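You operate a simulated robot arm through the tools that you are given. There is no shell and no other tool.

The job below is to be done with a simulated robot arm. You get a single attempt, and the scene is never put back.

## Task
Change the press block for the one marked FORM E, clamp it and set the stop to its number.
Fine: the old block goes on the steel plate before the bridge; slide the bed in last; the press's blue lever stays at HOLD.

It is judged by the outcome, as a careful person would: the job done as asked, and still so three seconds after it is handed in. It fails if anything else is knocked over, pushed out of place, dropped, spilled or broken.

## Robot
A 7-joint arm with a two-finger parallel gripper, fixed in place. Base frame: the origin is at the foot of the arm, x ahead of it, y to its left, z up. Readings come in mm, rad, newtons and seconds.
Its first joint turns from -2.304 to 2.304 rad. Payload 3.91 kg.
The tool frame sits at the grasp point between the pads (the TCP): z along the fingers, y along the line on which they close. The tips reach 30 mm beyond it. Largest opening 110 mm; finger width 20, thickness 10; the body of the gripper, 48 by 112 mm, starts 55 mm behind the TCP.
Orientation is that of the tool frame in the base frame, as a unit quaternion [x, y, z, w]. With the fingers straight down and closing along the base's y, the tool's x points along the base's -x, its y along +y and its z along -z.

## Interface
- The arm moves only by the tool move_arm. Its argument "commands" is a list of rows, each an object of numbers (a shift or turn left out is 0, a gripper value left out holds the last): "x", "y", "z": the shift along the base's x, y, z in units of 20 mm (1.0 is 20 mm); "rx", "ry", "rz": the turn, a rotation vector about the base's x, y, z in units of 8 degrees (1.0 is 8 degrees); "grip": the opening, from 0 (shut) to 1 (fully open). In form: [{"x": .., "y": .., "z": .., "rx": .., "ry": .., "rz": .., "grip": ..}, ...]. A call has 1 to 20 rows; each row shifts and turns the commanded pose from where the row before left it. A call with a number of a shift or a turn outside -1 to 1 is refused whole. Each row takes 0.2 s and may step no farther than 50 mm and 0.15 rad from the row before; otherwise, or with a gripper value out of range, the whole call is refused. Where a pose cannot be reached the arm comes as near as it can. A force on the tool above 90 N (or 10 N above the force at the start of the call, whichever is more), or a blocked arm, ends the call early, and 0.2 s more pass. Each finger travels about 108 mm/s and halts on what it meets, pressing with about 21 N; the grip force reading is that of the motor and also rises with nothing between the fingers. The clock runs only during rows and for 0.2 s after the last one: add rows that do not move to give the fingers time. It gives the time, the measured TCP pose, the force on the tool (base axes), the opening and the grip force at its end, in the units of the frame above (readings bear some noise), with the torque about the TCP (base axes, N m) and any sound that the robot's microphone picked up.
- Cameras (640 x 400 px; columns grow to the right, rows downward): "scene" is fixed at [51.6, 649.4, 1426.8]; the picture's right is [-0.72, -0.70, 0.00], its down [-0.47, 0.49, -0.73] and it looks along [0.51, -0.52, -0.68] (base axes); focal length 214 px, centre (320, 200). "wrist" rides on the gripper at [72, 17, -103] in the tool frame; the picture's right is [-0.23, 0.97, 0.00], its down [-0.76, -0.18, -0.62] and it looks along [-0.61, -0.14, 0.78] (tool axes); focal length 222 px, centre (320, 200). There is no depth. A picture from a camera that has moved, and an enlarged one, comes with that camera's place and axes in the base frame and with its lens.
- snapshot(camera): a new picture of that camera. It takes no simulated time.
- zoom(camera, box): a new picture of the part [left, top, right, bottom] of that camera's present view, enlarged. It takes no simulated time.
- close_job(): hands the job in; it is judged then, once.

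Places have to be worked out from the pictures, the camera data and where the tool is seen. Open the gripper and draw the arm clear of the work before you hand the job in, unless the task says otherwise.

The tools are called after "Emit:" as a command line: name --argument value ..., lists and objects as JSON in quotes. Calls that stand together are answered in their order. move_arm: Moves the arm, as the interface text tells. Its arguments: {"type":"object","properties":{"commands":{"type":"array","items":{"type":"object","properties":{"x":{"type":"number"},"y":{"type":"number"},"z":{"type":"number"},"rx":{"type":"number"},"ry":{"type":"number"},"rz":{"type":"number"},"grip":{"type":"number"}}}}},"required":["commands"]} The other tools are called the same way: snapshot (camera) takes a picture; zoom (camera, box) takes an enlarged picture of a part of a camera's view; close_job () hands the job in.

At the start:

```text
t: 0.0
tool_pos: [149.3, 541.4, 1245.0]
tool_rot: [0.0, 1.0, 0.001, 0.0]
contact_force: [-1.3, 0.5, 0.4]
moment: [-0.03, -0.01, -0.02]
gripper_width: 109.9
grasp_force: 0.2
```

scene: 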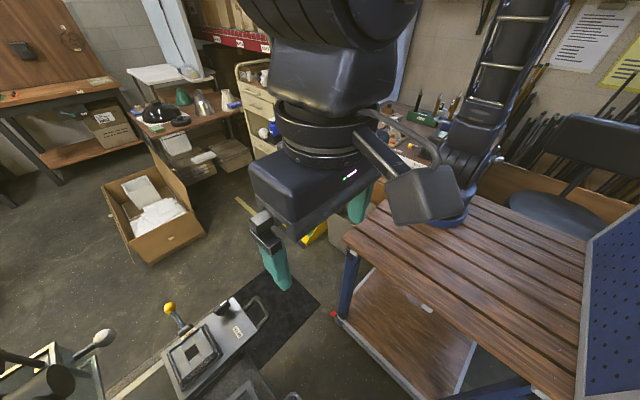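
wrist: 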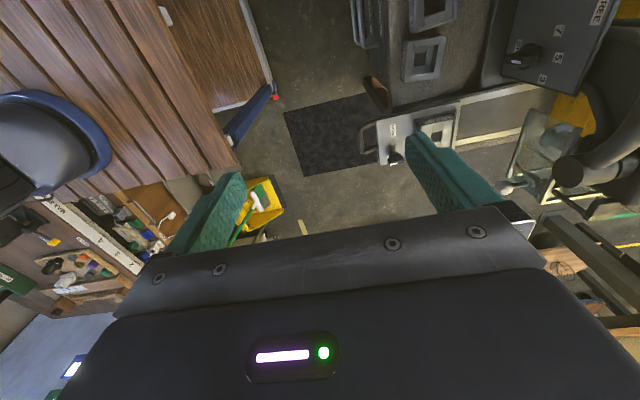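

The arm is blocking much of the scene view, so I'll look closer at both pictures before moving.

Emit:
zoom --camera "scene" --box '[80, 260, 340, 400]'

Emit:
zoom --camera "wrist" --box '[340, 0, 640, 200]'

```text
2.46 times, centred on (210, 330) of scene
camera zoom: at [51.6, 649.4, 1426.8], right [-0.72, -0.7, 0.0], down [-0.47, 0.49, -0.73], along [0.51, -0.52, -0.68], focal length 528 px, centre (591, -120)
```

zoom: 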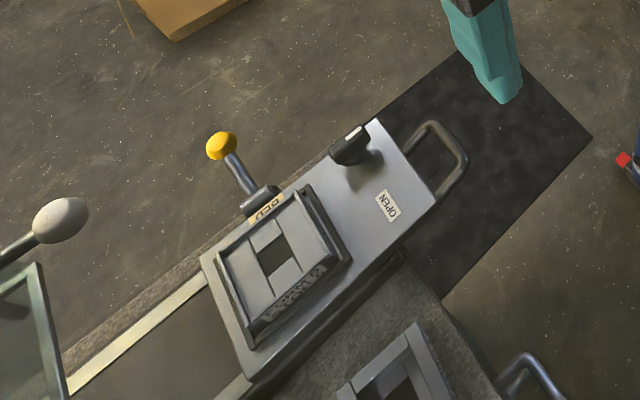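

```text
2.00 times, centred on (490, 100) of wrist
camera zoom: at [75.7, 558.8, 1349.3], right [0.23, 0.97, 0.0], down [0.76, -0.18, 0.62], along [0.61, -0.14, -0.78], focal length 444 px, centre (-20, 400)
```

zoom: 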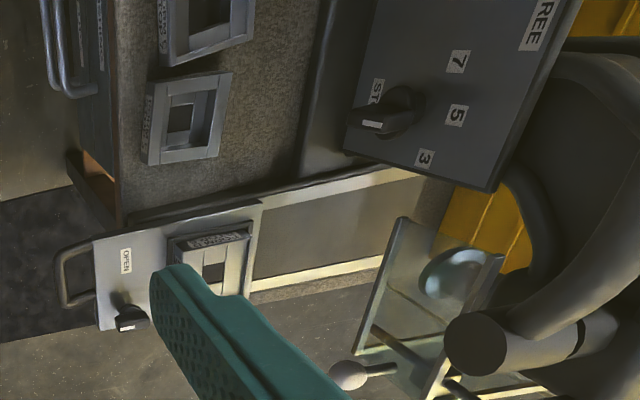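

The opened bed with the old block seems to be around (285, 745, ~930), with a panel and a rack of blocks behind it toward +y/-x. I'll turn the tool in place so the wrist camera looks toward +y.

Emit:
move_arm --commands '[{"rz": 1}, {"rz": 1}, {"rz": 1}, {"rz": 1}, {"rz": 1}, {"rz": 1}]'

Emit:
snapshot --camera "wrist"

Emit:
snapshot --camera "scene"

```text
t: 1.4
tool_pos: [149.5, 542.8, 1245.0]
tool_rot: [-0.407, 0.913, 0.0, 0.0]
contact_force: [-0.3, -0.4, -0.2]
moment: [0.0, 0.02, 0.01]
gripper_width: 109.6
grasp_force: 0.1
```

```text
taken
camera wrist: at [87.4, 499.7, 1349.0], right [-0.57, 0.82, 0.0], down [0.64, 0.45, 0.62], along [0.51, 0.36, -0.78], focal length 222 px, centre (320, 200)
```

wrist: 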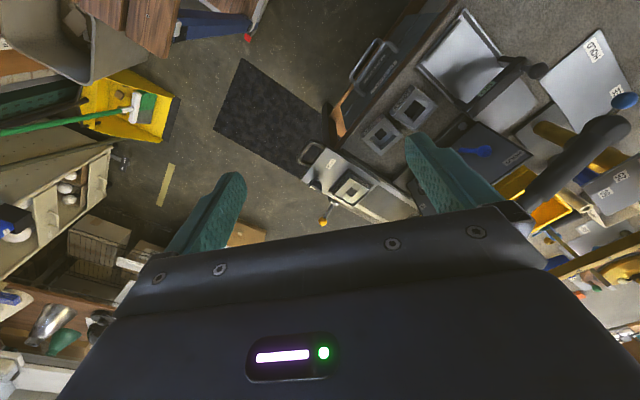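

```text
taken
```

scene: 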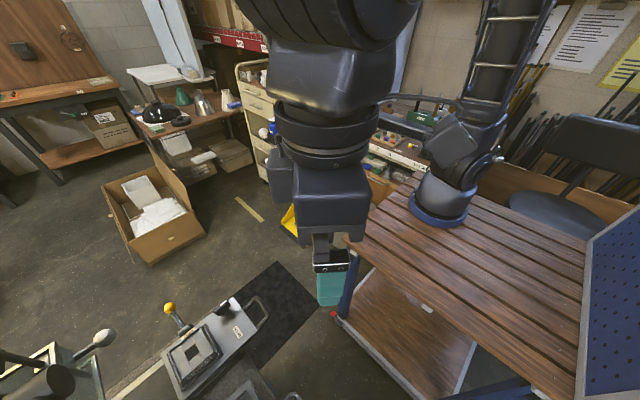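

The turning works and now shows the press table (plate, rack, HOLD sign). I'll keep turning to bring the press into the middle of the view.

Emit:
move_arm --commands '[{"rz": 1}, {"rz": 1}, {"rz": 1}, {"rz": 1}, {"rz": 1}, {"rz": 1}, {"rz": 1}]'

Emit:
snapshot --camera "wrist"

Emit:
zoom --camera "wrist" --box '[200, 0, 440, 150]'

```text
t: 3.0
tool_pos: [149.1, 542.2, 1245.9]
tool_rot: [0.788, -0.616, 0.001, 0.0]
contact_force: [0.1, -0.3, 0.6]
moment: [-0.03, 0.01, -0.01]
gripper_width: 110.1
grasp_force: 0.0
```

```text
taken
camera wrist: at [149.7, 467.5, 1349.4], right [-1.0, -0.02, 0.0], down [-0.01, 0.78, 0.62], along [-0.01, 0.62, -0.78], focal length 222 px, centre (320, 200)
```

wrist: 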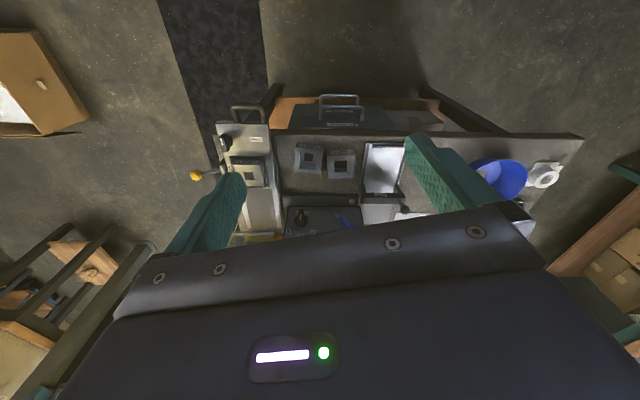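

```text
2.67 times, centred on (320, 75) of wrist
camera zoom: at [149.7, 467.5, 1349.4], right [-1.0, -0.02, 0.0], down [-0.01, 0.78, 0.62], along [-0.01, 0.62, -0.78], focal length 592 px, centre (320, 533)
```

zoom: 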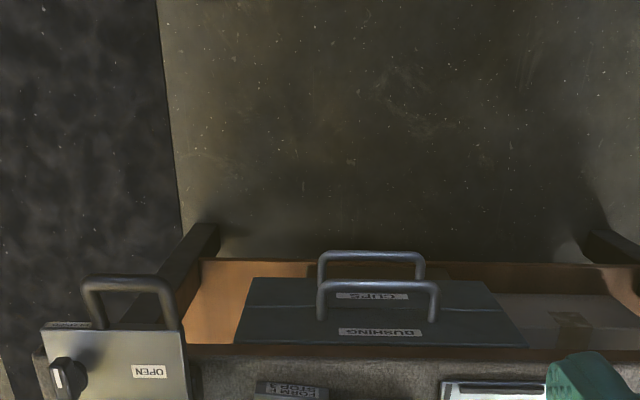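

Now the press table is in view from the front. I'll zoom in on its parts.

Emit:
zoom --camera "wrist" --box '[180, 85, 420, 245]'

Emit:
zoom --camera "wrist" --box '[340, 110, 600, 270]'

```text
2.50 times, centred on (300, 165) of wrist
camera zoom: at [149.7, 467.5, 1349.4], right [-1.0, -0.02, 0.0], down [-0.01, 0.78, 0.62], along [-0.01, 0.62, -0.78], focal length 555 px, centre (370, 288)
```

zoom: 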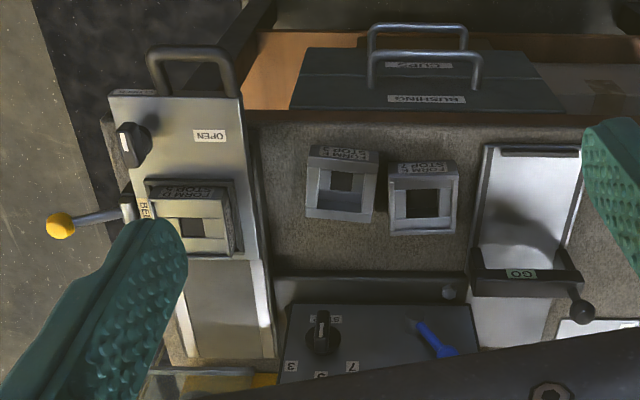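

```text
2.46 times, centred on (470, 190) of wrist
camera zoom: at [149.7, 467.5, 1349.4], right [-1.0, -0.02, 0.0], down [-0.01, 0.78, 0.62], along [-0.01, 0.62, -0.78], focal length 547 px, centre (-49, 225)
```

zoom: 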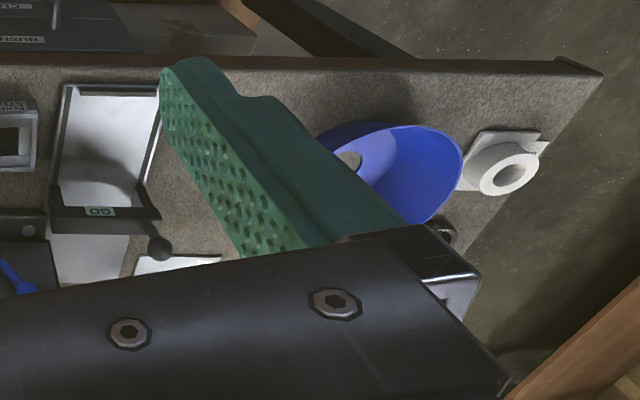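

Spare blocks, panel with dial and blue lever, and a plate with a bridge are visible. A dark horizontal cylinder is near (316, 850, 1093), so I'll tilt the tool to see the press's upper parts before coming close.

Emit:
move_arm --commands '[{"rx": 1}, {"rx": 1}, {"rx": 1}, {"rx": 1}]'

Emit:
snapshot --camera "wrist"

Emit:
snapshot --camera "scene"

```text
t: 4.0
tool_pos: [149.8, 541.9, 1244.7]
tool_rot: [0.757, -0.592, -0.17, -0.217]
contact_force: [-0.2, -0.4, 0.0]
moment: [0.01, 0.04, -0.01]
gripper_width: 110.1
grasp_force: 0.0
```

```text
taken
camera wrist: at [149.4, 423.8, 1293.9], right [-1.0, -0.01, -0.01], down [-0.01, 0.33, 0.94], along [-0.01, 0.94, -0.33], focal length 222 px, centre (320, 200)
```

wrist: 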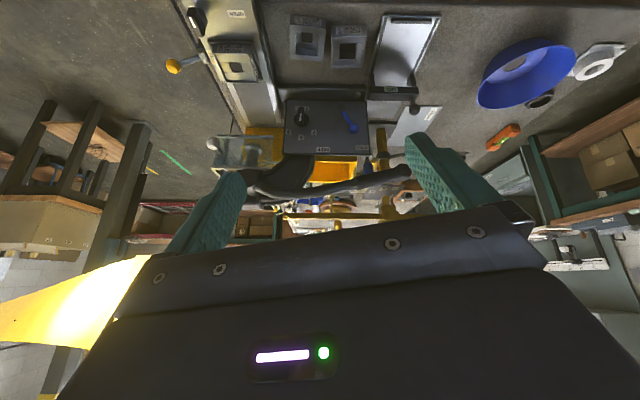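

```text
taken
```

scene: 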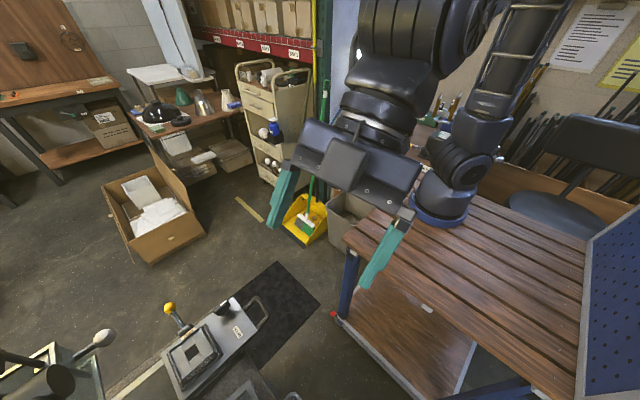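

Emit:
zoom --camera "wrist" --box '[160, 80, 420, 240]'

Emit:
zoom --camera "wrist" --box '[150, 0, 450, 180]'

Emit:
zoom --camera "scene" --box '[0, 280, 300, 400]'

```text
2.46 times, centred on (290, 160) of wrist
camera zoom: at [149.4, 423.8, 1293.9], right [-1.0, -0.01, -0.01], down [-0.01, 0.33, 0.94], along [-0.01, 0.94, -0.33], focal length 547 px, centre (394, 298)
```

zoom: 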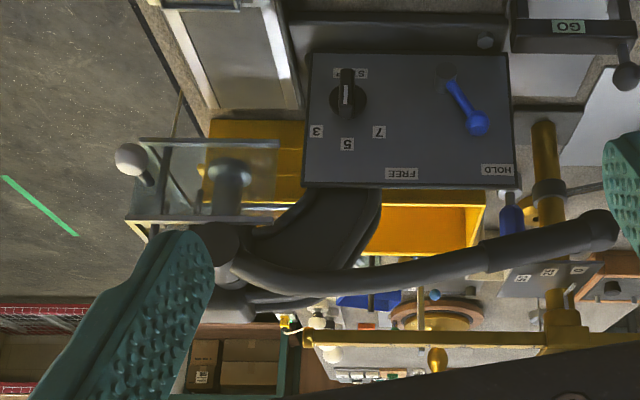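

```text
2.13 times, centred on (300, 90) of wrist
camera zoom: at [149.4, 423.8, 1293.9], right [-1.0, -0.01, -0.01], down [-0.01, 0.33, 0.94], along [-0.01, 0.94, -0.33], focal length 474 px, centre (363, 435)
```

zoom: 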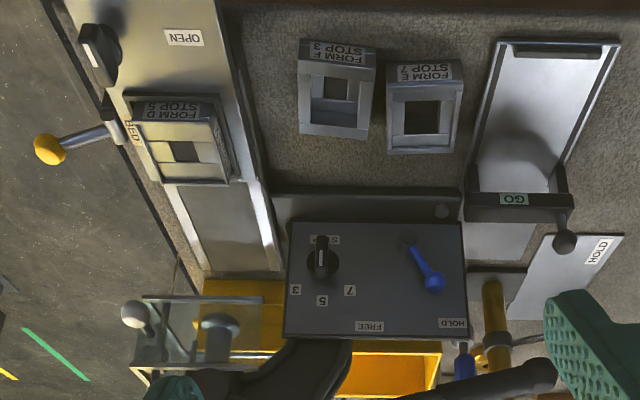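

```text
2.13 times, centred on (150, 340) of scene
camera zoom: at [51.6, 649.4, 1426.8], right [-0.72, -0.7, 0.0], down [-0.47, 0.49, -0.73], along [0.51, -0.52, -0.68], focal length 458 px, centre (683, -99)
```

zoom: 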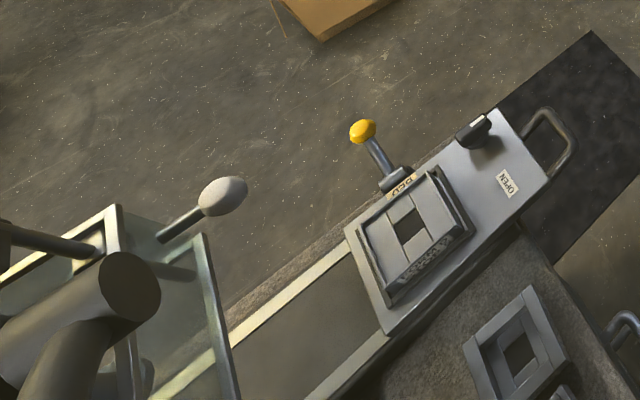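

Labels read: the bed holds FORM D STOP 5; the spares are FORM F STOP 3 and FORM E STOP 7. I'll return to vertical and move closer to the bed for a detailed look.

Emit:
move_arm --commands '[{"rx": -1}, {"rx": -1}, {"rx": -1}, {"rx": -1}, {"x": 0.8, "y": 0.4, "z": -1}, {"x": 0.8, "y": 0.4, "z": -1}, {"x": 0.8, "y": 0.4, "z": -1}, {"x": 0.8, "y": 0.4, "z": -1}, {"x": 0.8, "y": 0.4, "z": -1}, {"x": 0.8, "y": 0.4, "z": -1}, {"x": 0.8, "y": 0.4, "z": -1}, {"x": 0.8, "y": 0.4, "z": -1}]'

Emit:
snapshot --camera "wrist"

Emit:
zoom --camera "wrist" --box '[200, 20, 440, 220]'

Emit:
snapshot --camera "scene"

```text
t: 6.6
tool_pos: [276.5, 606.7, 1085.3]
tool_rot: [0.788, -0.616, 0.001, 0.0]
contact_force: [-0.2, 1.0, 1.3]
moment: [0.03, 0.0, 0.02]
gripper_width: 110.1
grasp_force: 0.1
```

```text
taken
camera wrist: at [277.1, 531.7, 1189.8], right [-1.0, -0.01, 0.0], down [-0.01, 0.78, 0.62], along [-0.01, 0.62, -0.78], focal length 222 px, centre (320, 200)
```

wrist: 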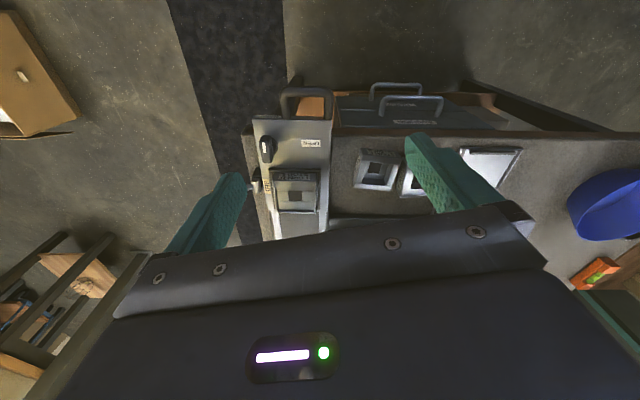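

```text
2.00 times, centred on (320, 120) of wrist
camera zoom: at [277.1, 531.7, 1189.8], right [-1.0, -0.01, 0.0], down [-0.01, 0.78, 0.62], along [-0.01, 0.62, -0.78], focal length 444 px, centre (320, 360)
```

zoom: 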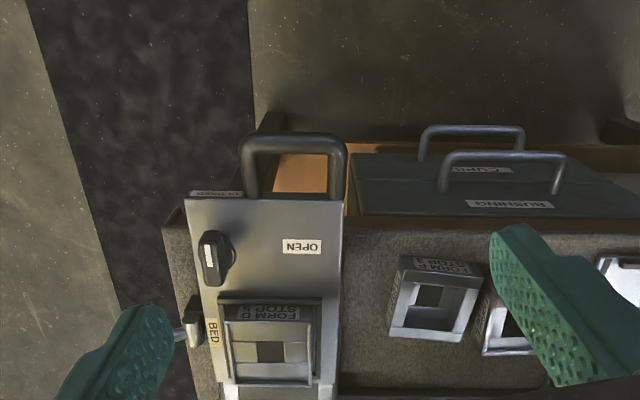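

```text
taken
```

scene: 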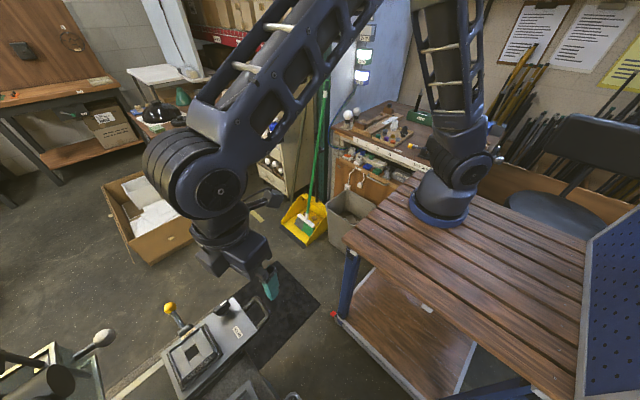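

I'll zoom in further on the clamp knob, the BED lever and the labels.

Emit:
zoom --camera "wrist" --box '[240, 80, 350, 220]'

Emit:
zoom --camera "scene" --box '[150, 280, 280, 400]'

```text
2.86 times, centred on (295, 150) of wrist
camera zoom: at [277.1, 531.7, 1189.8], right [-1.0, -0.01, 0.0], down [-0.01, 0.78, 0.62], along [-0.01, 0.62, -0.78], focal length 635 px, centre (391, 343)
```

zoom: 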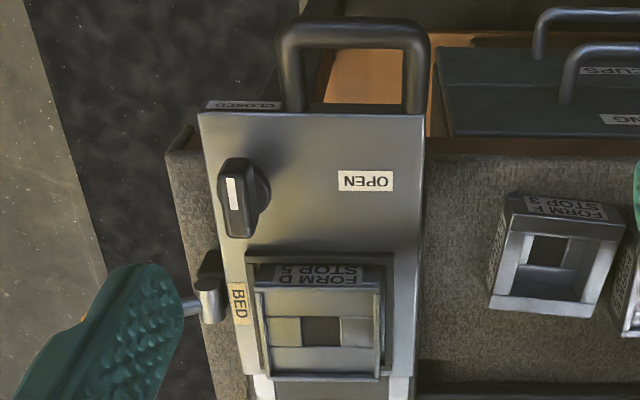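

```text
3.33 times, centred on (215, 340) of scene
camera zoom: at [51.6, 649.4, 1426.8], right [-0.72, -0.7, 0.0], down [-0.47, 0.49, -0.73], along [0.51, -0.52, -0.68], focal length 715 px, centre (670, -267)
```

zoom: 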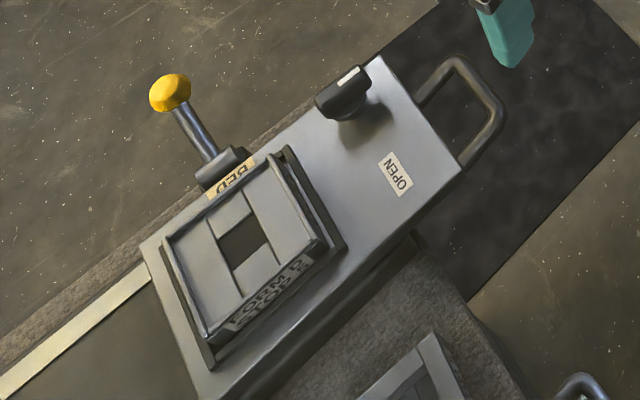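

The clamp knob's white mark points to CLOSED (front edge), at roughly (350, 665, 912); OPEN is toward −x. I'll move closer to refine positions.

Emit:
move_arm --commands '[{"x": 0.6, "y": 0.33, "z": -0.85}, {"x": 0.6, "y": 0.33, "z": -0.85}, {"x": 0.6, "y": 0.33, "z": -0.85}, {"x": 0.6, "y": 0.33, "z": -0.85}, {"x": 0.6, "y": 0.33, "z": -0.85}]'

Emit:
snapshot --camera "wrist"

Emit:
zoom --camera "wrist" --box '[220, 50, 420, 220]'

```text
t: 7.8
tool_pos: [337.2, 639.9, 1001.0]
tool_rot: [0.788, -0.615, -0.001, 0.0]
contact_force: [-0.4, 0.1, 0.1]
moment: [0.02, 0.0, -0.04]
gripper_width: 110.2
grasp_force: 0.0
```

```text
taken
camera wrist: at [337.2, 564.9, 1104.3], right [-1.0, -0.01, 0.0], down [-0.01, 0.78, 0.62], along [-0.01, 0.62, -0.78], focal length 222 px, centre (320, 200)
```

wrist: 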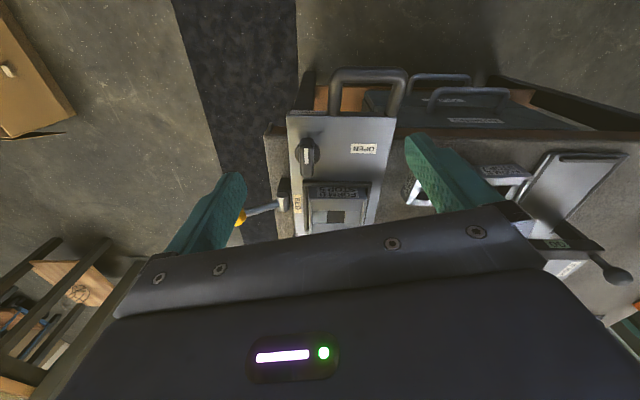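

```text
2.35 times, centred on (320, 135) of wrist
camera zoom: at [337.2, 564.9, 1104.3], right [-1.0, -0.01, 0.0], down [-0.01, 0.78, 0.62], along [-0.01, 0.62, -0.78], focal length 523 px, centre (320, 353)
```

zoom: 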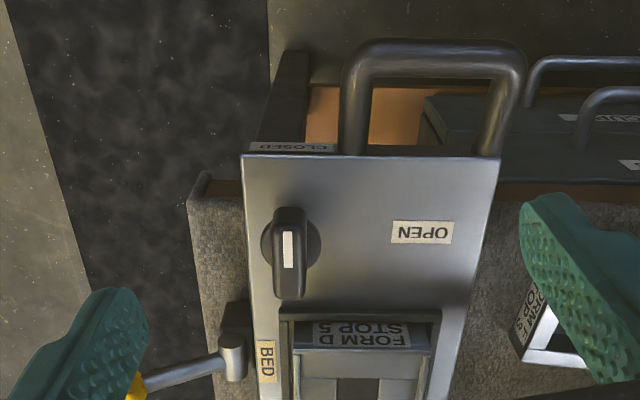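

By triangulation: the bed top is at z≈880, x 260–369, front edge y≈637; the clamp knob axis is at about (348.5, 669), top z≈918, its bar along y. I'll align the fingers to close along x over the knob and look.

Emit:
move_arm --commands '[{"x": 0.28, "y": 0.7, "rz": -0.88, "grip": 0.45}, {"x": 0.28, "y": 0.7, "rz": -0.88}, {"z": -0.9}, {"z": -0.9}]'

Emit:
snapshot --camera "wrist"

Emit:
zoom --camera "wrist" --box '[220, 50, 420, 220]'

Emit:
zoom --camera "scene" --box '[150, 250, 310, 390]'

```text
t: 8.8
tool_pos: [347.6, 667.3, 963.4]
tool_rot: [-0.706, 0.708, 0.0, 0.0]
contact_force: [-0.1, -0.8, 0.4]
moment: [0.02, 0.01, 0.02]
gripper_width: 49.8
grasp_force: 0.2
```

```text
taken
camera wrist: at [329.9, 594.8, 1068.3], right [-0.97, 0.23, 0.0], down [0.18, 0.76, 0.62], along [0.14, 0.61, -0.78], focal length 222 px, centre (320, 200)
```

wrist: 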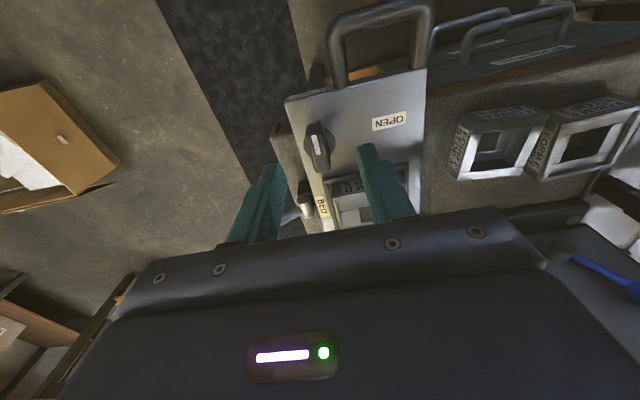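

```text
2.35 times, centred on (320, 135) of wrist
camera zoom: at [329.9, 594.8, 1068.3], right [-0.97, 0.23, 0.0], down [0.18, 0.76, 0.62], along [0.14, 0.61, -0.78], focal length 523 px, centre (320, 353)
```

zoom: 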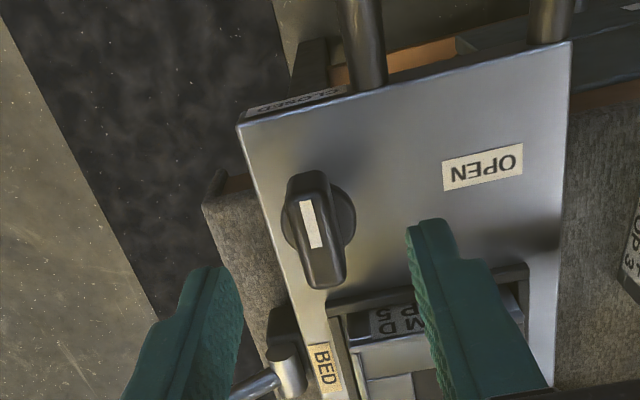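

```text
2.86 times, centred on (230, 320) of scene
camera zoom: at [51.6, 649.4, 1426.8], right [-0.72, -0.7, 0.0], down [-0.47, 0.49, -0.73], along [0.51, -0.52, -0.68], focal length 613 px, centre (577, -143)
```

zoom: 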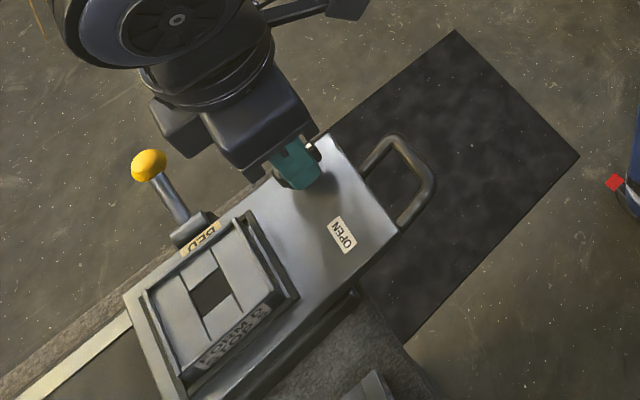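

The knob projects to (348, 668), right under the TCP at (347.6, 667.3). I'll descend so the tips are at about z=898 and close on the bar.

Emit:
move_arm --commands '[{"z": -0.6}, {"z": -0.6}, {"z": -0.57}, {}, {"grip": 0.0}, {}, {}]'

Emit:
zoom --camera "wrist" --box '[220, 50, 420, 220]'

```text
t: 10.4
tool_pos: [349.1, 666.2, 928.1]
tool_rot: [-0.706, 0.708, -0.001, 0.0]
contact_force: [12.9, 1.6, -1.9]
moment: [0.21, -0.25, -0.04]
gripper_width: 13.9
grasp_force: 44.6
```

```text
2.35 times, centred on (320, 135) of wrist
camera zoom: at [331.2, 594.8, 1033.4], right [-0.97, 0.23, 0.0], down [0.18, 0.76, 0.62], along [0.14, 0.61, -0.78], focal length 523 px, centre (320, 353)
```

zoom: 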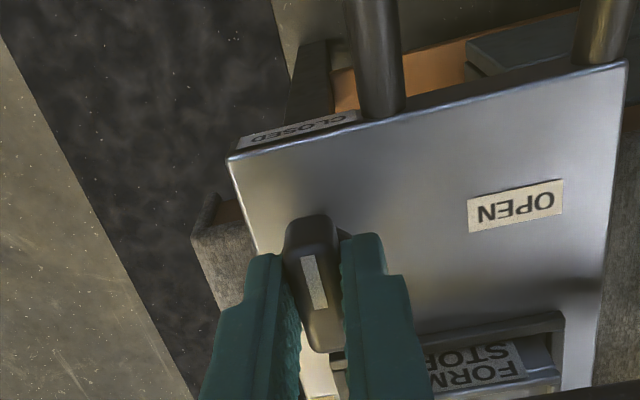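

The bar is gripped (13.9 mm). I'll ease the 13 N side load with a small shift and turn the knob clockwise (seen from above) by 90° to OPEN.

Emit:
move_arm --commands '[{"x": 0.07, "y": 0.1}, {"rz": -0.75}, {"rz": -0.75}, {"rz": -0.75}]'

```text
t: 11.4
tool_pos: [348.1, 668.6, 930.0]
tool_rot: [-0.587, 0.809, 0.0, 0.0]
contact_force: [-11.2, -5.8, 13.8]
moment: [-1.21, 0.48, 0.06]
gripper_width: 14.1
grasp_force: 45.5
```

It turned 18° with modest forces. Continuing the turn.

Emit:
move_arm --commands '[{"rz": -0.75}, {"rz": -0.75}, {"rz": -0.75}, {"rz": -0.75}]'

Emit:
zoom --camera "wrist" --box '[220, 50, 420, 220]'

```text
t: 12.4
tool_pos: [346.7, 668.9, 929.3]
tool_rot: [-0.406, 0.914, 0.001, 0.001]
contact_force: [-33.0, -1.2, 16.1]
moment: [0.45, 0.06, 0.1]
gripper_width: 13.8
grasp_force: 44.7
```

```text
2.35 times, centred on (320, 135) of wrist
camera zoom: at [284.8, 626.6, 1033.3], right [-0.57, 0.82, 0.0], down [0.64, 0.45, 0.62], along [0.51, 0.36, -0.78], focal length 523 px, centre (320, 353)
```

zoom: 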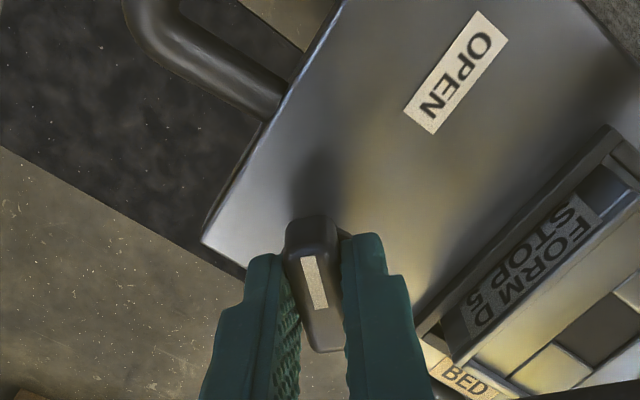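

Turned 42° with the knob following; a 33 N pull toward −x has built up, so I'll shift slightly to −x and continue.

Emit:
move_arm --commands '[{"x": -0.08, "rz": -0.6}, {"x": -0.03, "rz": -0.75}, {"rz": -0.75}, {"rz": -0.75}]'

```text
t: 13.4
tool_pos: [346.2, 668.4, 928.3]
tool_rot: [-0.217, 0.976, 0.001, 0.0]
contact_force: [-28.0, 12.4, 18.2]
moment: [0.41, 0.01, 0.09]
gripper_width: 14.1
grasp_force: 44.8
```

Emit:
move_arm --commands '[{"x": -0.06, "y": 0.03, "rz": -0.78}, {"rz": -0.78}, {"rz": -0.78}, {"rz": -0.78}, {}]'

Emit:
zoom --camera "wrist" --box '[220, 50, 420, 220]'

```text
t: 14.6
tool_pos: [347.1, 670.9, 929.0]
tool_rot: [-0.001, 1.0, 0.001, 0.0]
contact_force: [-16.2, 42.0, 10.3]
moment: [0.77, -0.01, 0.13]
gripper_width: 14.0
grasp_force: 44.9
```

```text
2.35 times, centred on (320, 135) of wrist
camera zoom: at [272.4, 687.3, 1033.2], right [0.23, 0.97, 0.0], down [0.76, -0.18, 0.62], along [0.61, -0.14, -0.78], focal length 523 px, centre (320, 353)
```

zoom: 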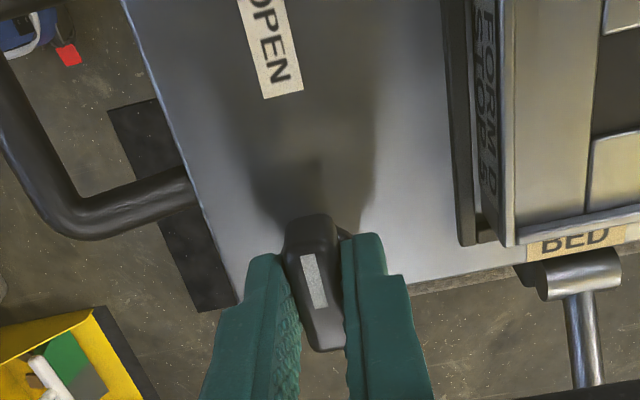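

The knob now points at OPEN. I'll open the fingers slightly, let it settle, rise, and look at the block from this side.

Emit:
move_arm --commands '[{"grip": 0.3}, {}, {"z": 0.8}, {"z": 0.8}, {"z": 1}, {"z": 1}, {"z": 1}]'

Emit:
snapshot --camera "wrist"

Emit:
zoom --camera "wrist" --box '[300, 30, 500, 200]'

Emit:
zoom --camera "scene" --box '[150, 280, 280, 400]'

```text
t: 16.2
tool_pos: [345.2, 669.5, 1020.5]
tool_rot: [-0.001, 1.0, 0.0, 0.0]
contact_force: [-0.6, 0.0, -0.3]
moment: [0.0, -0.01, 0.02]
gripper_width: 33.0
grasp_force: 0.0
```

```text
taken
camera wrist: at [272.2, 686.8, 1125.1], right [0.23, 0.97, 0.0], down [0.76, -0.18, 0.62], along [0.61, -0.14, -0.78], focal length 222 px, centre (320, 200)
```

wrist: 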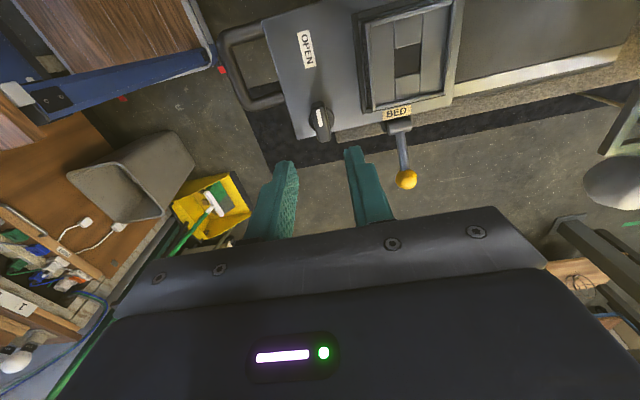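

```text
2.35 times, centred on (400, 115) of wrist
camera zoom: at [272.2, 686.8, 1125.1], right [0.23, 0.97, 0.0], down [0.76, -0.18, 0.62], along [0.61, -0.14, -0.78], focal length 523 px, centre (132, 400)
```

zoom: 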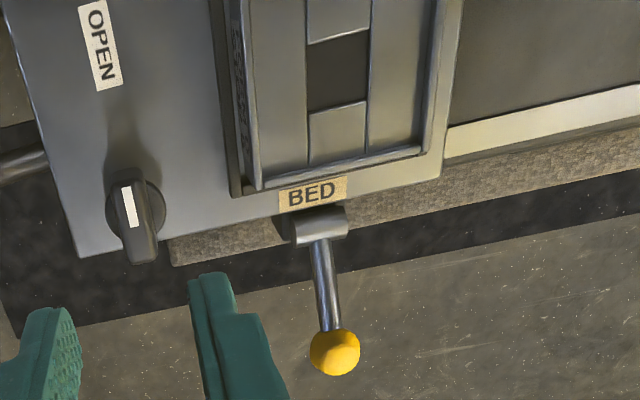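

```text
3.33 times, centred on (215, 340) of scene
camera zoom: at [51.6, 649.4, 1426.8], right [-0.72, -0.7, 0.0], down [-0.47, 0.49, -0.73], along [0.51, -0.52, -0.68], focal length 715 px, centre (670, -267)
```

zoom: 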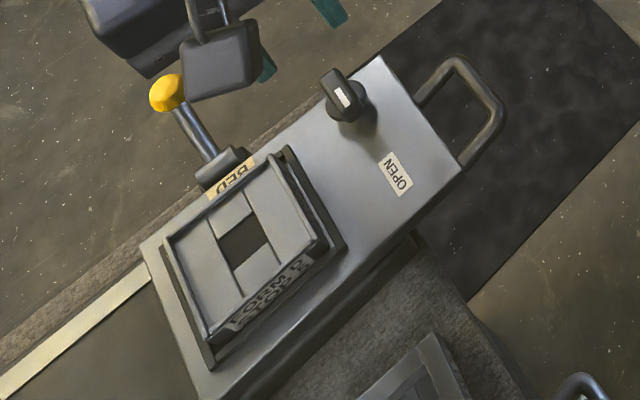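

Knob is at OPEN and stays. Next I'll move over the bed block for a close, steeper look at how it sits in its nest.

Emit:
move_arm --commands '[{"x": -0.95, "y": 0.6, "z": -0.3, "grip": 1.0}, {"x": -0.95, "y": 0.6, "z": -0.3}, {"x": -0.95, "y": 0.6, "z": -0.4}, {}]'

Emit:
snapshot --camera "wrist"

Emit:
zoom --camera "wrist" --box '[230, 30, 430, 200]'

```text
t: 17.2
tool_pos: [287.8, 705.1, 1000.9]
tool_rot: [-0.001, 1.0, 0.0, 0.001]
contact_force: [0.3, 0.0, 0.5]
moment: [0.0, -0.05, 0.0]
gripper_width: 110.0
grasp_force: 0.1
```

```text
taken
camera wrist: at [214.2, 722.9, 1105.1], right [0.23, 0.97, 0.0], down [0.76, -0.18, 0.62], along [0.61, -0.14, -0.78], focal length 222 px, centre (320, 200)
```

wrist: 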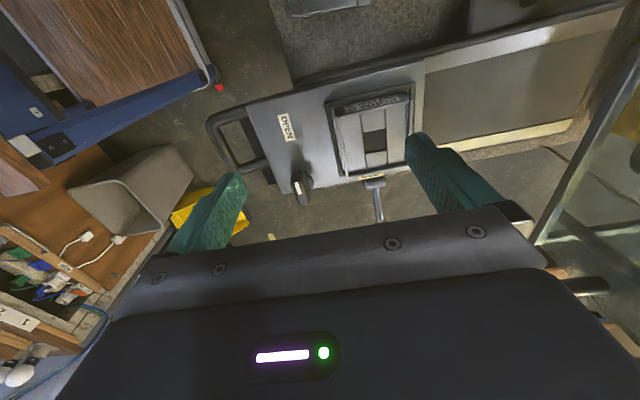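

```text
2.35 times, centred on (330, 115) of wrist
camera zoom: at [214.2, 722.9, 1105.1], right [0.23, 0.97, 0.0], down [0.76, -0.18, 0.62], along [0.61, -0.14, -0.78], focal length 523 px, centre (296, 400)
```

zoom: 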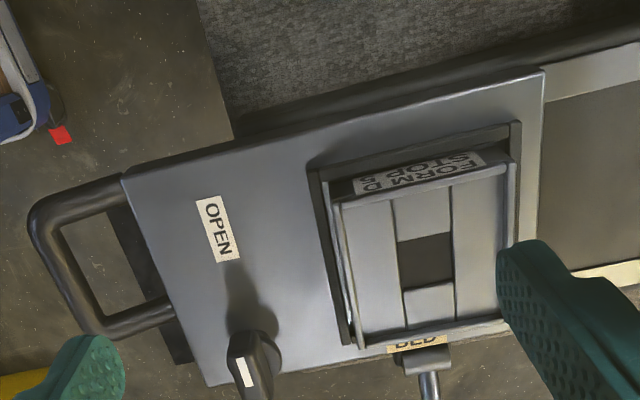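

Emit:
zoom --camera "wrist" --box '[320, 70, 420, 190]'

Emit:
zoom --camera "scene" --box '[160, 310, 250, 400]'

```text
3.33 times, centred on (370, 130) of wrist
camera zoom: at [214.2, 722.9, 1105.1], right [0.23, 0.97, 0.0], down [0.76, -0.18, 0.62], along [0.61, -0.14, -0.78], focal length 740 px, centre (153, 433)
```

zoom: 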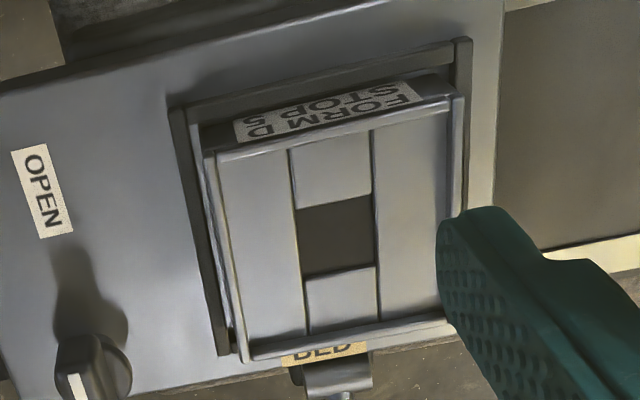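

```text
4.44 times, centred on (205, 355) of scene
camera zoom: at [51.6, 649.4, 1426.8], right [-0.72, -0.7, 0.0], down [-0.47, 0.49, -0.73], along [0.51, -0.52, -0.68], focal length 953 px, centre (831, -489)
```

zoom: 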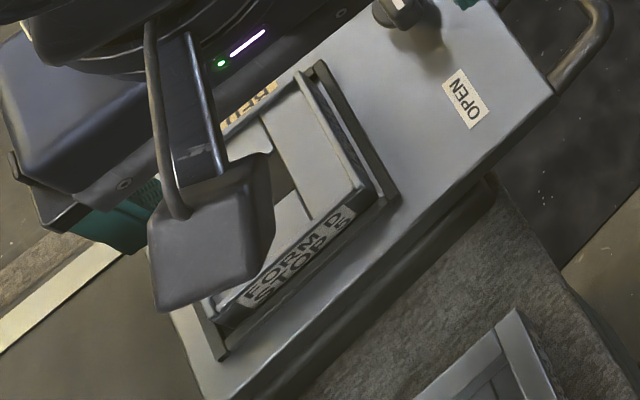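

The block top is about 64 mm square at roughly x 281–345, y 721–784, z≈906, in a nest with low dark fences. I'll go a bit closer for finer measurement.

Emit:
move_arm --commands '[{"x": -0.9, "y": 0.75, "z": -0.6}, {"x": -0.3, "y": 0.75, "z": -0.6}, {"z": -0.6}]'

Emit:
snapshot --camera "wrist"

Emit:
zoom --camera "wrist" --box '[250, 60, 410, 200]'

```text
t: 18.0
tool_pos: [264.1, 734.6, 966.6]
tool_rot: [-0.001, 1.0, -0.001, 0.0]
contact_force: [-0.1, 0.0, 0.3]
moment: [0.03, -0.02, 0.02]
gripper_width: 109.8
grasp_force: 0.1
```

```text
taken
camera wrist: at [190.4, 751.7, 1069.8], right [0.23, 0.97, 0.0], down [0.76, -0.18, 0.62], along [0.61, -0.14, -0.78], focal length 222 px, centre (320, 200)
```

wrist: 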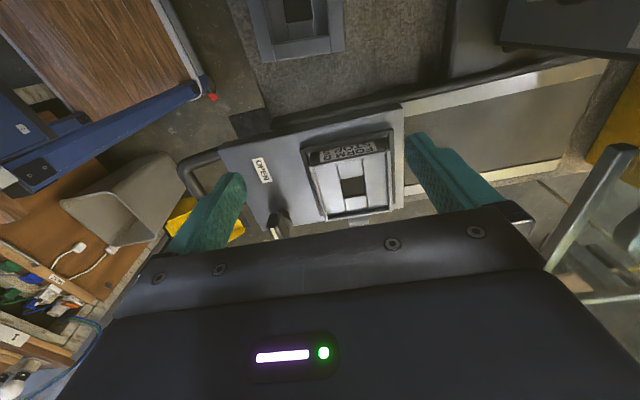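

```text
2.86 times, centred on (330, 130) of wrist
camera zoom: at [190.4, 751.7, 1069.8], right [0.23, 0.97, 0.0], down [0.76, -0.18, 0.62], along [0.61, -0.14, -0.78], focal length 635 px, centre (291, 400)
```

zoom: 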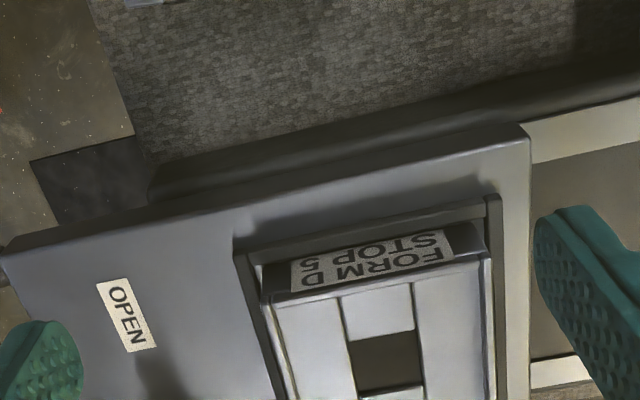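

The fence top is at z≈887 and the block top at 907, so 20 mm of block is exposed; its centre is about (314, 755). Now I'll rise and swing over to view the spare blocks, plate and bridge.

Emit:
move_arm --commands '[{"z": 1}, {"z": 1}, {"x": -0.85, "y": -0.31, "z": 0.1, "rz": 0.9375}, {"x": -0.85, "y": -0.31, "z": 0.1, "rz": 0.9375}, {"x": -0.85, "y": -0.31, "z": 0.1, "rz": 0.9375}, {"x": -0.85, "y": -0.31, "z": 0.1, "rz": 0.9375}, {"x": -0.85, "y": -0.31, "z": 0.1, "rz": 0.9375}, {"x": -0.85, "y": -0.31, "z": 0.1, "rz": 0.9375}, {"x": -0.85, "y": -0.31, "z": 0.1, "rz": 0.9375}, {"x": -0.85, "y": -0.31, "z": 0.1, "rz": 0.9375}, {"x": -0.85, "y": -0.31, "z": 0.1, "rz": 0.9375}, {"x": -0.85, "y": -0.31, "z": 0.1, "rz": 0.9375}, {"x": -0.85, "y": -0.31, "z": 0.1, "rz": 0.9375}, {"x": -0.85, "y": -0.31, "z": 0.1, "rz": 0.9375}, {}]'

Emit:
snapshot --camera "wrist"

Emit:
zoom --camera "wrist" --box '[230, 50, 430, 220]'

```text
t: 21.2
tool_pos: [61.6, 660.1, 1029.9]
tool_rot: [0.709, -0.706, 0.0, 0.0]
contact_force: [-0.1, -0.1, -0.1]
moment: [0.01, 0.0, 0.01]
gripper_width: 110.0
grasp_force: 0.1
```

```text
taken
camera wrist: at [43.6, 587.4, 1132.9], right [-0.97, 0.22, 0.0], down [0.17, 0.76, 0.62], along [0.14, 0.61, -0.78], focal length 222 px, centre (320, 200)
```

wrist: 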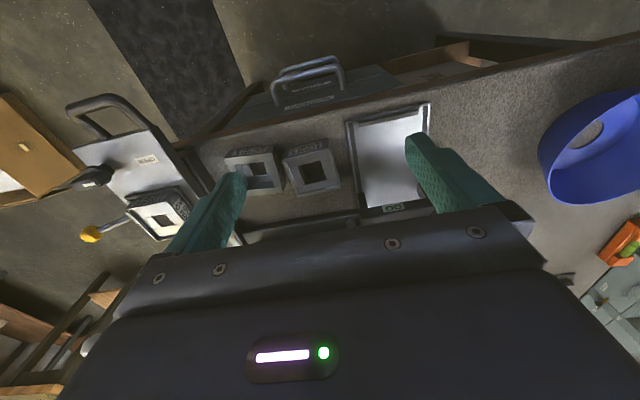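

```text
2.35 times, centred on (330, 135) of wrist
camera zoom: at [43.6, 587.4, 1132.9], right [-0.97, 0.22, 0.0], down [0.17, 0.76, 0.62], along [0.14, 0.61, -0.78], focal length 523 px, centre (296, 353)
```

zoom: 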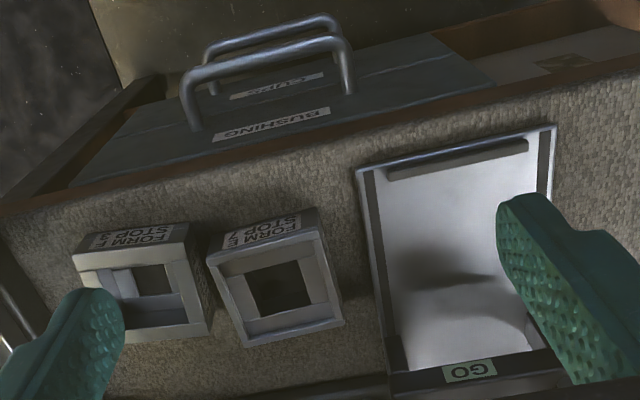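

I see E (near 92, 750) with F about a centimetre away on its +x side, and the plate with side rails and the GO bridge at its far end. I'll go closer for a second view to triangulate heights.

Emit:
move_arm --commands '[{"x": 0.5, "y": 0.2, "z": -0.75}, {"x": 0.5, "y": 0.2, "z": -0.75}, {"x": 0.5, "y": 0.2, "z": -0.75}, {"x": 0.5, "y": 0.2, "z": -0.75}, {}]'

Emit:
snapshot --camera "wrist"

Emit:
zoom --camera "wrist" --box '[220, 50, 420, 220]'

```text
t: 22.4
tool_pos: [100.4, 676.6, 969.0]
tool_rot: [0.708, -0.707, 0.0, 0.001]
contact_force: [0.6, 0.4, -0.8]
moment: [0.0, 0.02, 0.02]
gripper_width: 110.0
grasp_force: 0.1
```

```text
taken
camera wrist: at [83.4, 605.1, 1072.8], right [-0.97, 0.22, 0.0], down [0.18, 0.76, 0.62], along [0.14, 0.61, -0.78], focal length 222 px, centre (320, 200)
```

wrist: 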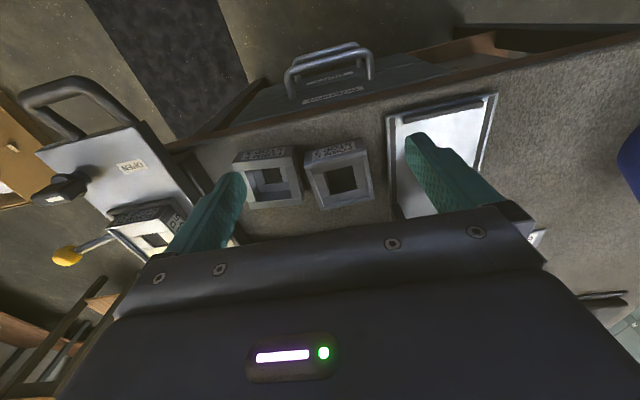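

```text
2.35 times, centred on (320, 135) of wrist
camera zoom: at [83.4, 605.1, 1072.8], right [-0.97, 0.22, 0.0], down [0.18, 0.76, 0.62], along [0.14, 0.61, -0.78], focal length 523 px, centre (320, 353)
```

zoom: 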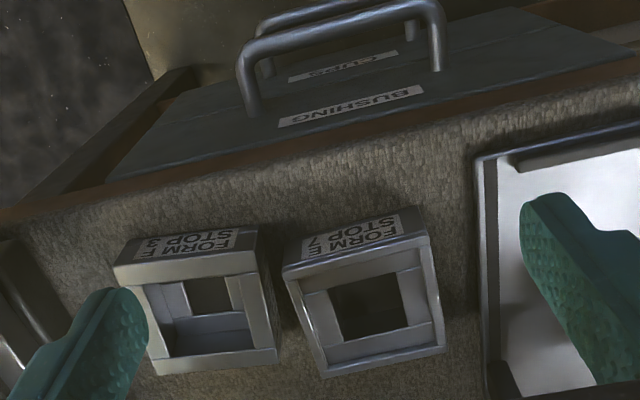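

Emit:
zoom --camera "wrist" --box '[290, 120, 390, 220]'

Emit:
zoom --camera "wrist" --box '[220, 120, 320, 220]'

```text
4.00 times, centred on (340, 170) of wrist
camera zoom: at [83.4, 605.1, 1072.8], right [-0.97, 0.22, 0.0], down [0.18, 0.76, 0.62], along [0.14, 0.61, -0.78], focal length 888 px, centre (240, 320)
```

zoom: 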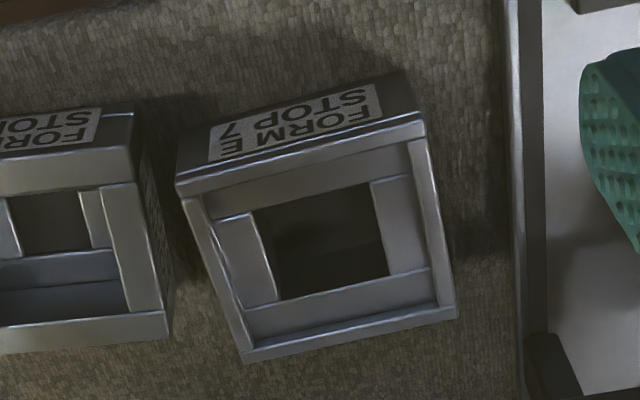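

```text
4.00 times, centred on (270, 170) of wrist
camera zoom: at [83.4, 605.1, 1072.8], right [-0.97, 0.22, 0.0], down [0.18, 0.76, 0.62], along [0.14, 0.61, -0.78], focal length 888 px, centre (520, 320)
```

zoom: 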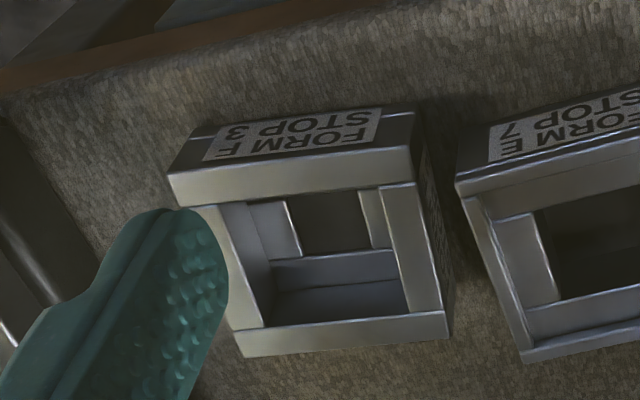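

E is about 65 mm square, top z≈864 on a table at ≈837, centred near (92, 750), yawed about +3°. The plate is at z≈841, x −73…33, with the bridge from y≈808. Now I'll hover the gripper over the old block D, closing along y, to pick it.

Emit:
move_arm --commands '[{"z": 1}, {"z": 1}, {"x": 0.887, "y": 0.327, "rz": -0.9375, "grip": 0.8}, {"x": 0.887, "y": 0.327, "rz": -0.9375}, {"x": 0.887, "y": 0.327, "rz": -0.9375}, {"x": 0.887, "y": 0.327, "rz": -0.9375}, {"x": 0.887, "y": 0.327, "rz": -0.9375}, {"x": 0.887, "y": 0.327, "rz": -0.9375}, {"x": 0.887, "y": 0.327, "rz": -0.9375}, {"x": 0.887, "y": 0.327, "rz": -0.9375}, {"x": 0.887, "y": 0.327, "rz": -0.9375}, {"x": 0.887, "y": 0.327, "rz": -0.9375}, {"x": 0.887, "y": 0.327, "rz": -0.9375}, {"x": 0.887, "y": 0.327, "rz": -0.9375}, {"z": -0.9}, {"z": -0.9}, {"z": -0.8}, {}]'

Emit:
snapshot --camera "wrist"

Emit:
zoom --camera "wrist" --box '[260, 80, 380, 200]'

Emit:
snapshot --camera "scene"

```text
t: 26.2
tool_pos: [312.7, 755.5, 956.3]
tool_rot: [0.0, 1.0, 0.0, 0.0]
contact_force: [-0.1, 0.2, 0.5]
moment: [0.02, 0.01, 0.01]
gripper_width: 88.2
grasp_force: 0.0
```

```text
taken
camera wrist: at [239.9, 772.1, 1060.6], right [0.23, 0.97, 0.0], down [0.76, -0.18, 0.62], along [0.61, -0.14, -0.78], focal length 222 px, centre (320, 200)
```

wrist: 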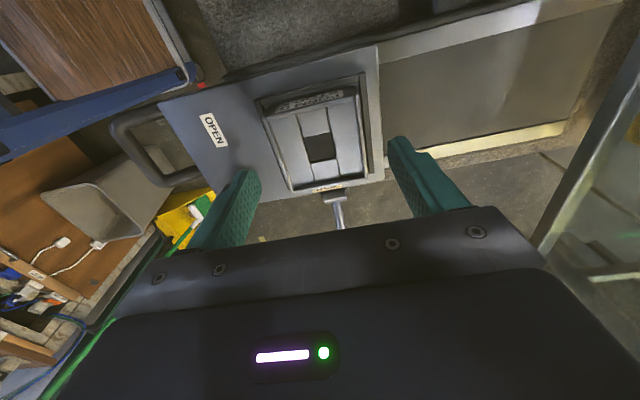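

```text
3.33 times, centred on (320, 140) of wrist
camera zoom: at [239.9, 772.1, 1060.6], right [0.23, 0.97, 0.0], down [0.76, -0.18, 0.62], along [0.61, -0.14, -0.78], focal length 740 px, centre (320, 400)
```

zoom: 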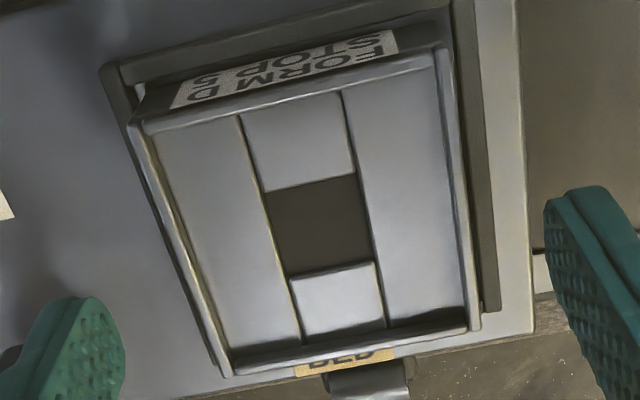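

```text
taken
```

scene: 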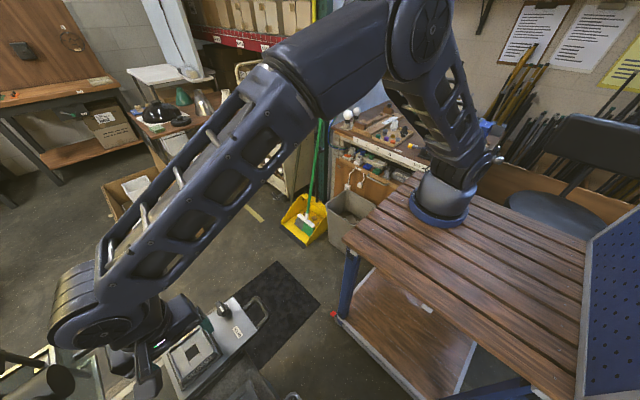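

D's corners compute to x 281–347, y 723.5–788, so the centre is (314, 755.7) – the gripper is centred. I'll descend so the tips stop just above the fences (z≈890) and grip.

Emit:
move_arm --commands '[{"x": 0.07, "z": -0.6}, {"z": -0.6}, {"z": -0.6}, {}, {"grip": 0.3}, {}, {"grip": 0.0}, {}, {}]'

Emit:
snapshot --camera "wrist"

```text
t: 28.2
tool_pos: [314.2, 755.2, 920.8]
tool_rot: [0.0, 1.0, -0.001, 0.0]
contact_force: [0.8, -1.0, 0.1]
moment: [0.08, -0.13, -0.03]
gripper_width: 67.8
grasp_force: 20.4
```

```text
taken
camera wrist: at [240.8, 771.9, 1024.7], right [0.23, 0.97, 0.0], down [0.76, -0.18, 0.62], along [0.61, -0.14, -0.78], focal length 222 px, centre (320, 200)
```

wrist: 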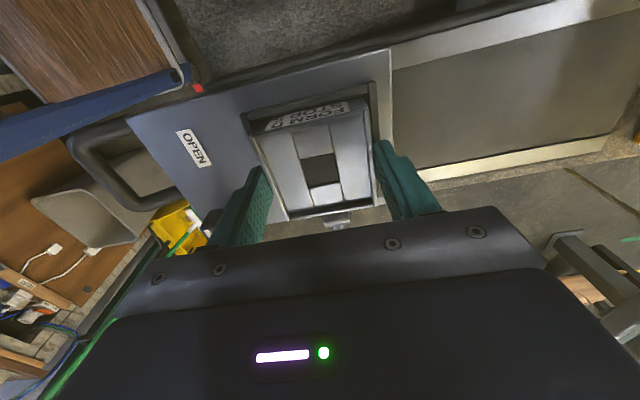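

The fingers halted at 67.8 mm on the block. For a deeper bite I'll reopen briefly, go 2 mm lower (still above the fence), regrip, and lift slightly to check the load.

Emit:
move_arm --commands '[{"grip": 0.7}, {"z": -0.1}, {"grip": 0.3}, {"grip": 0.0}, {}, {}, {"z": 0.25}, {"z": 0.25}, {}]'

Emit:
zoom --camera "wrist" --box '[220, 70, 420, 240]'

```text
t: 30.2
tool_pos: [315.2, 756.3, 928.0]
tool_rot: [-0.001, 1.0, 0.0, 0.0]
contact_force: [0.6, -0.6, -4.7]
moment: [0.01, -0.02, 0.01]
gripper_width: 67.8
grasp_force: 20.6
```

```text
2.35 times, centred on (320, 155) of wrist
camera zoom: at [241.7, 772.2, 1032.2], right [0.23, 0.97, 0.0], down [0.76, -0.18, 0.62], along [0.61, -0.14, -0.78], focal length 523 px, centre (320, 306)
```

zoom: 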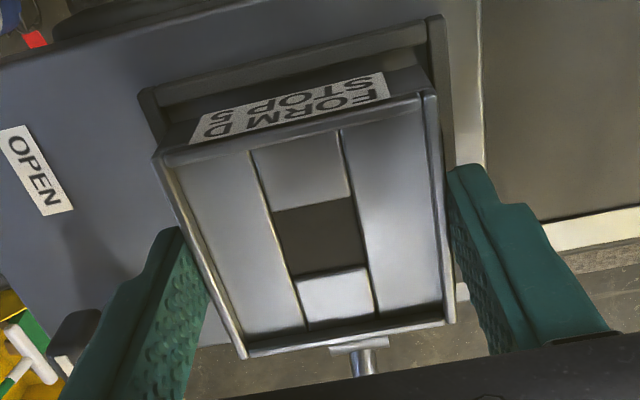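

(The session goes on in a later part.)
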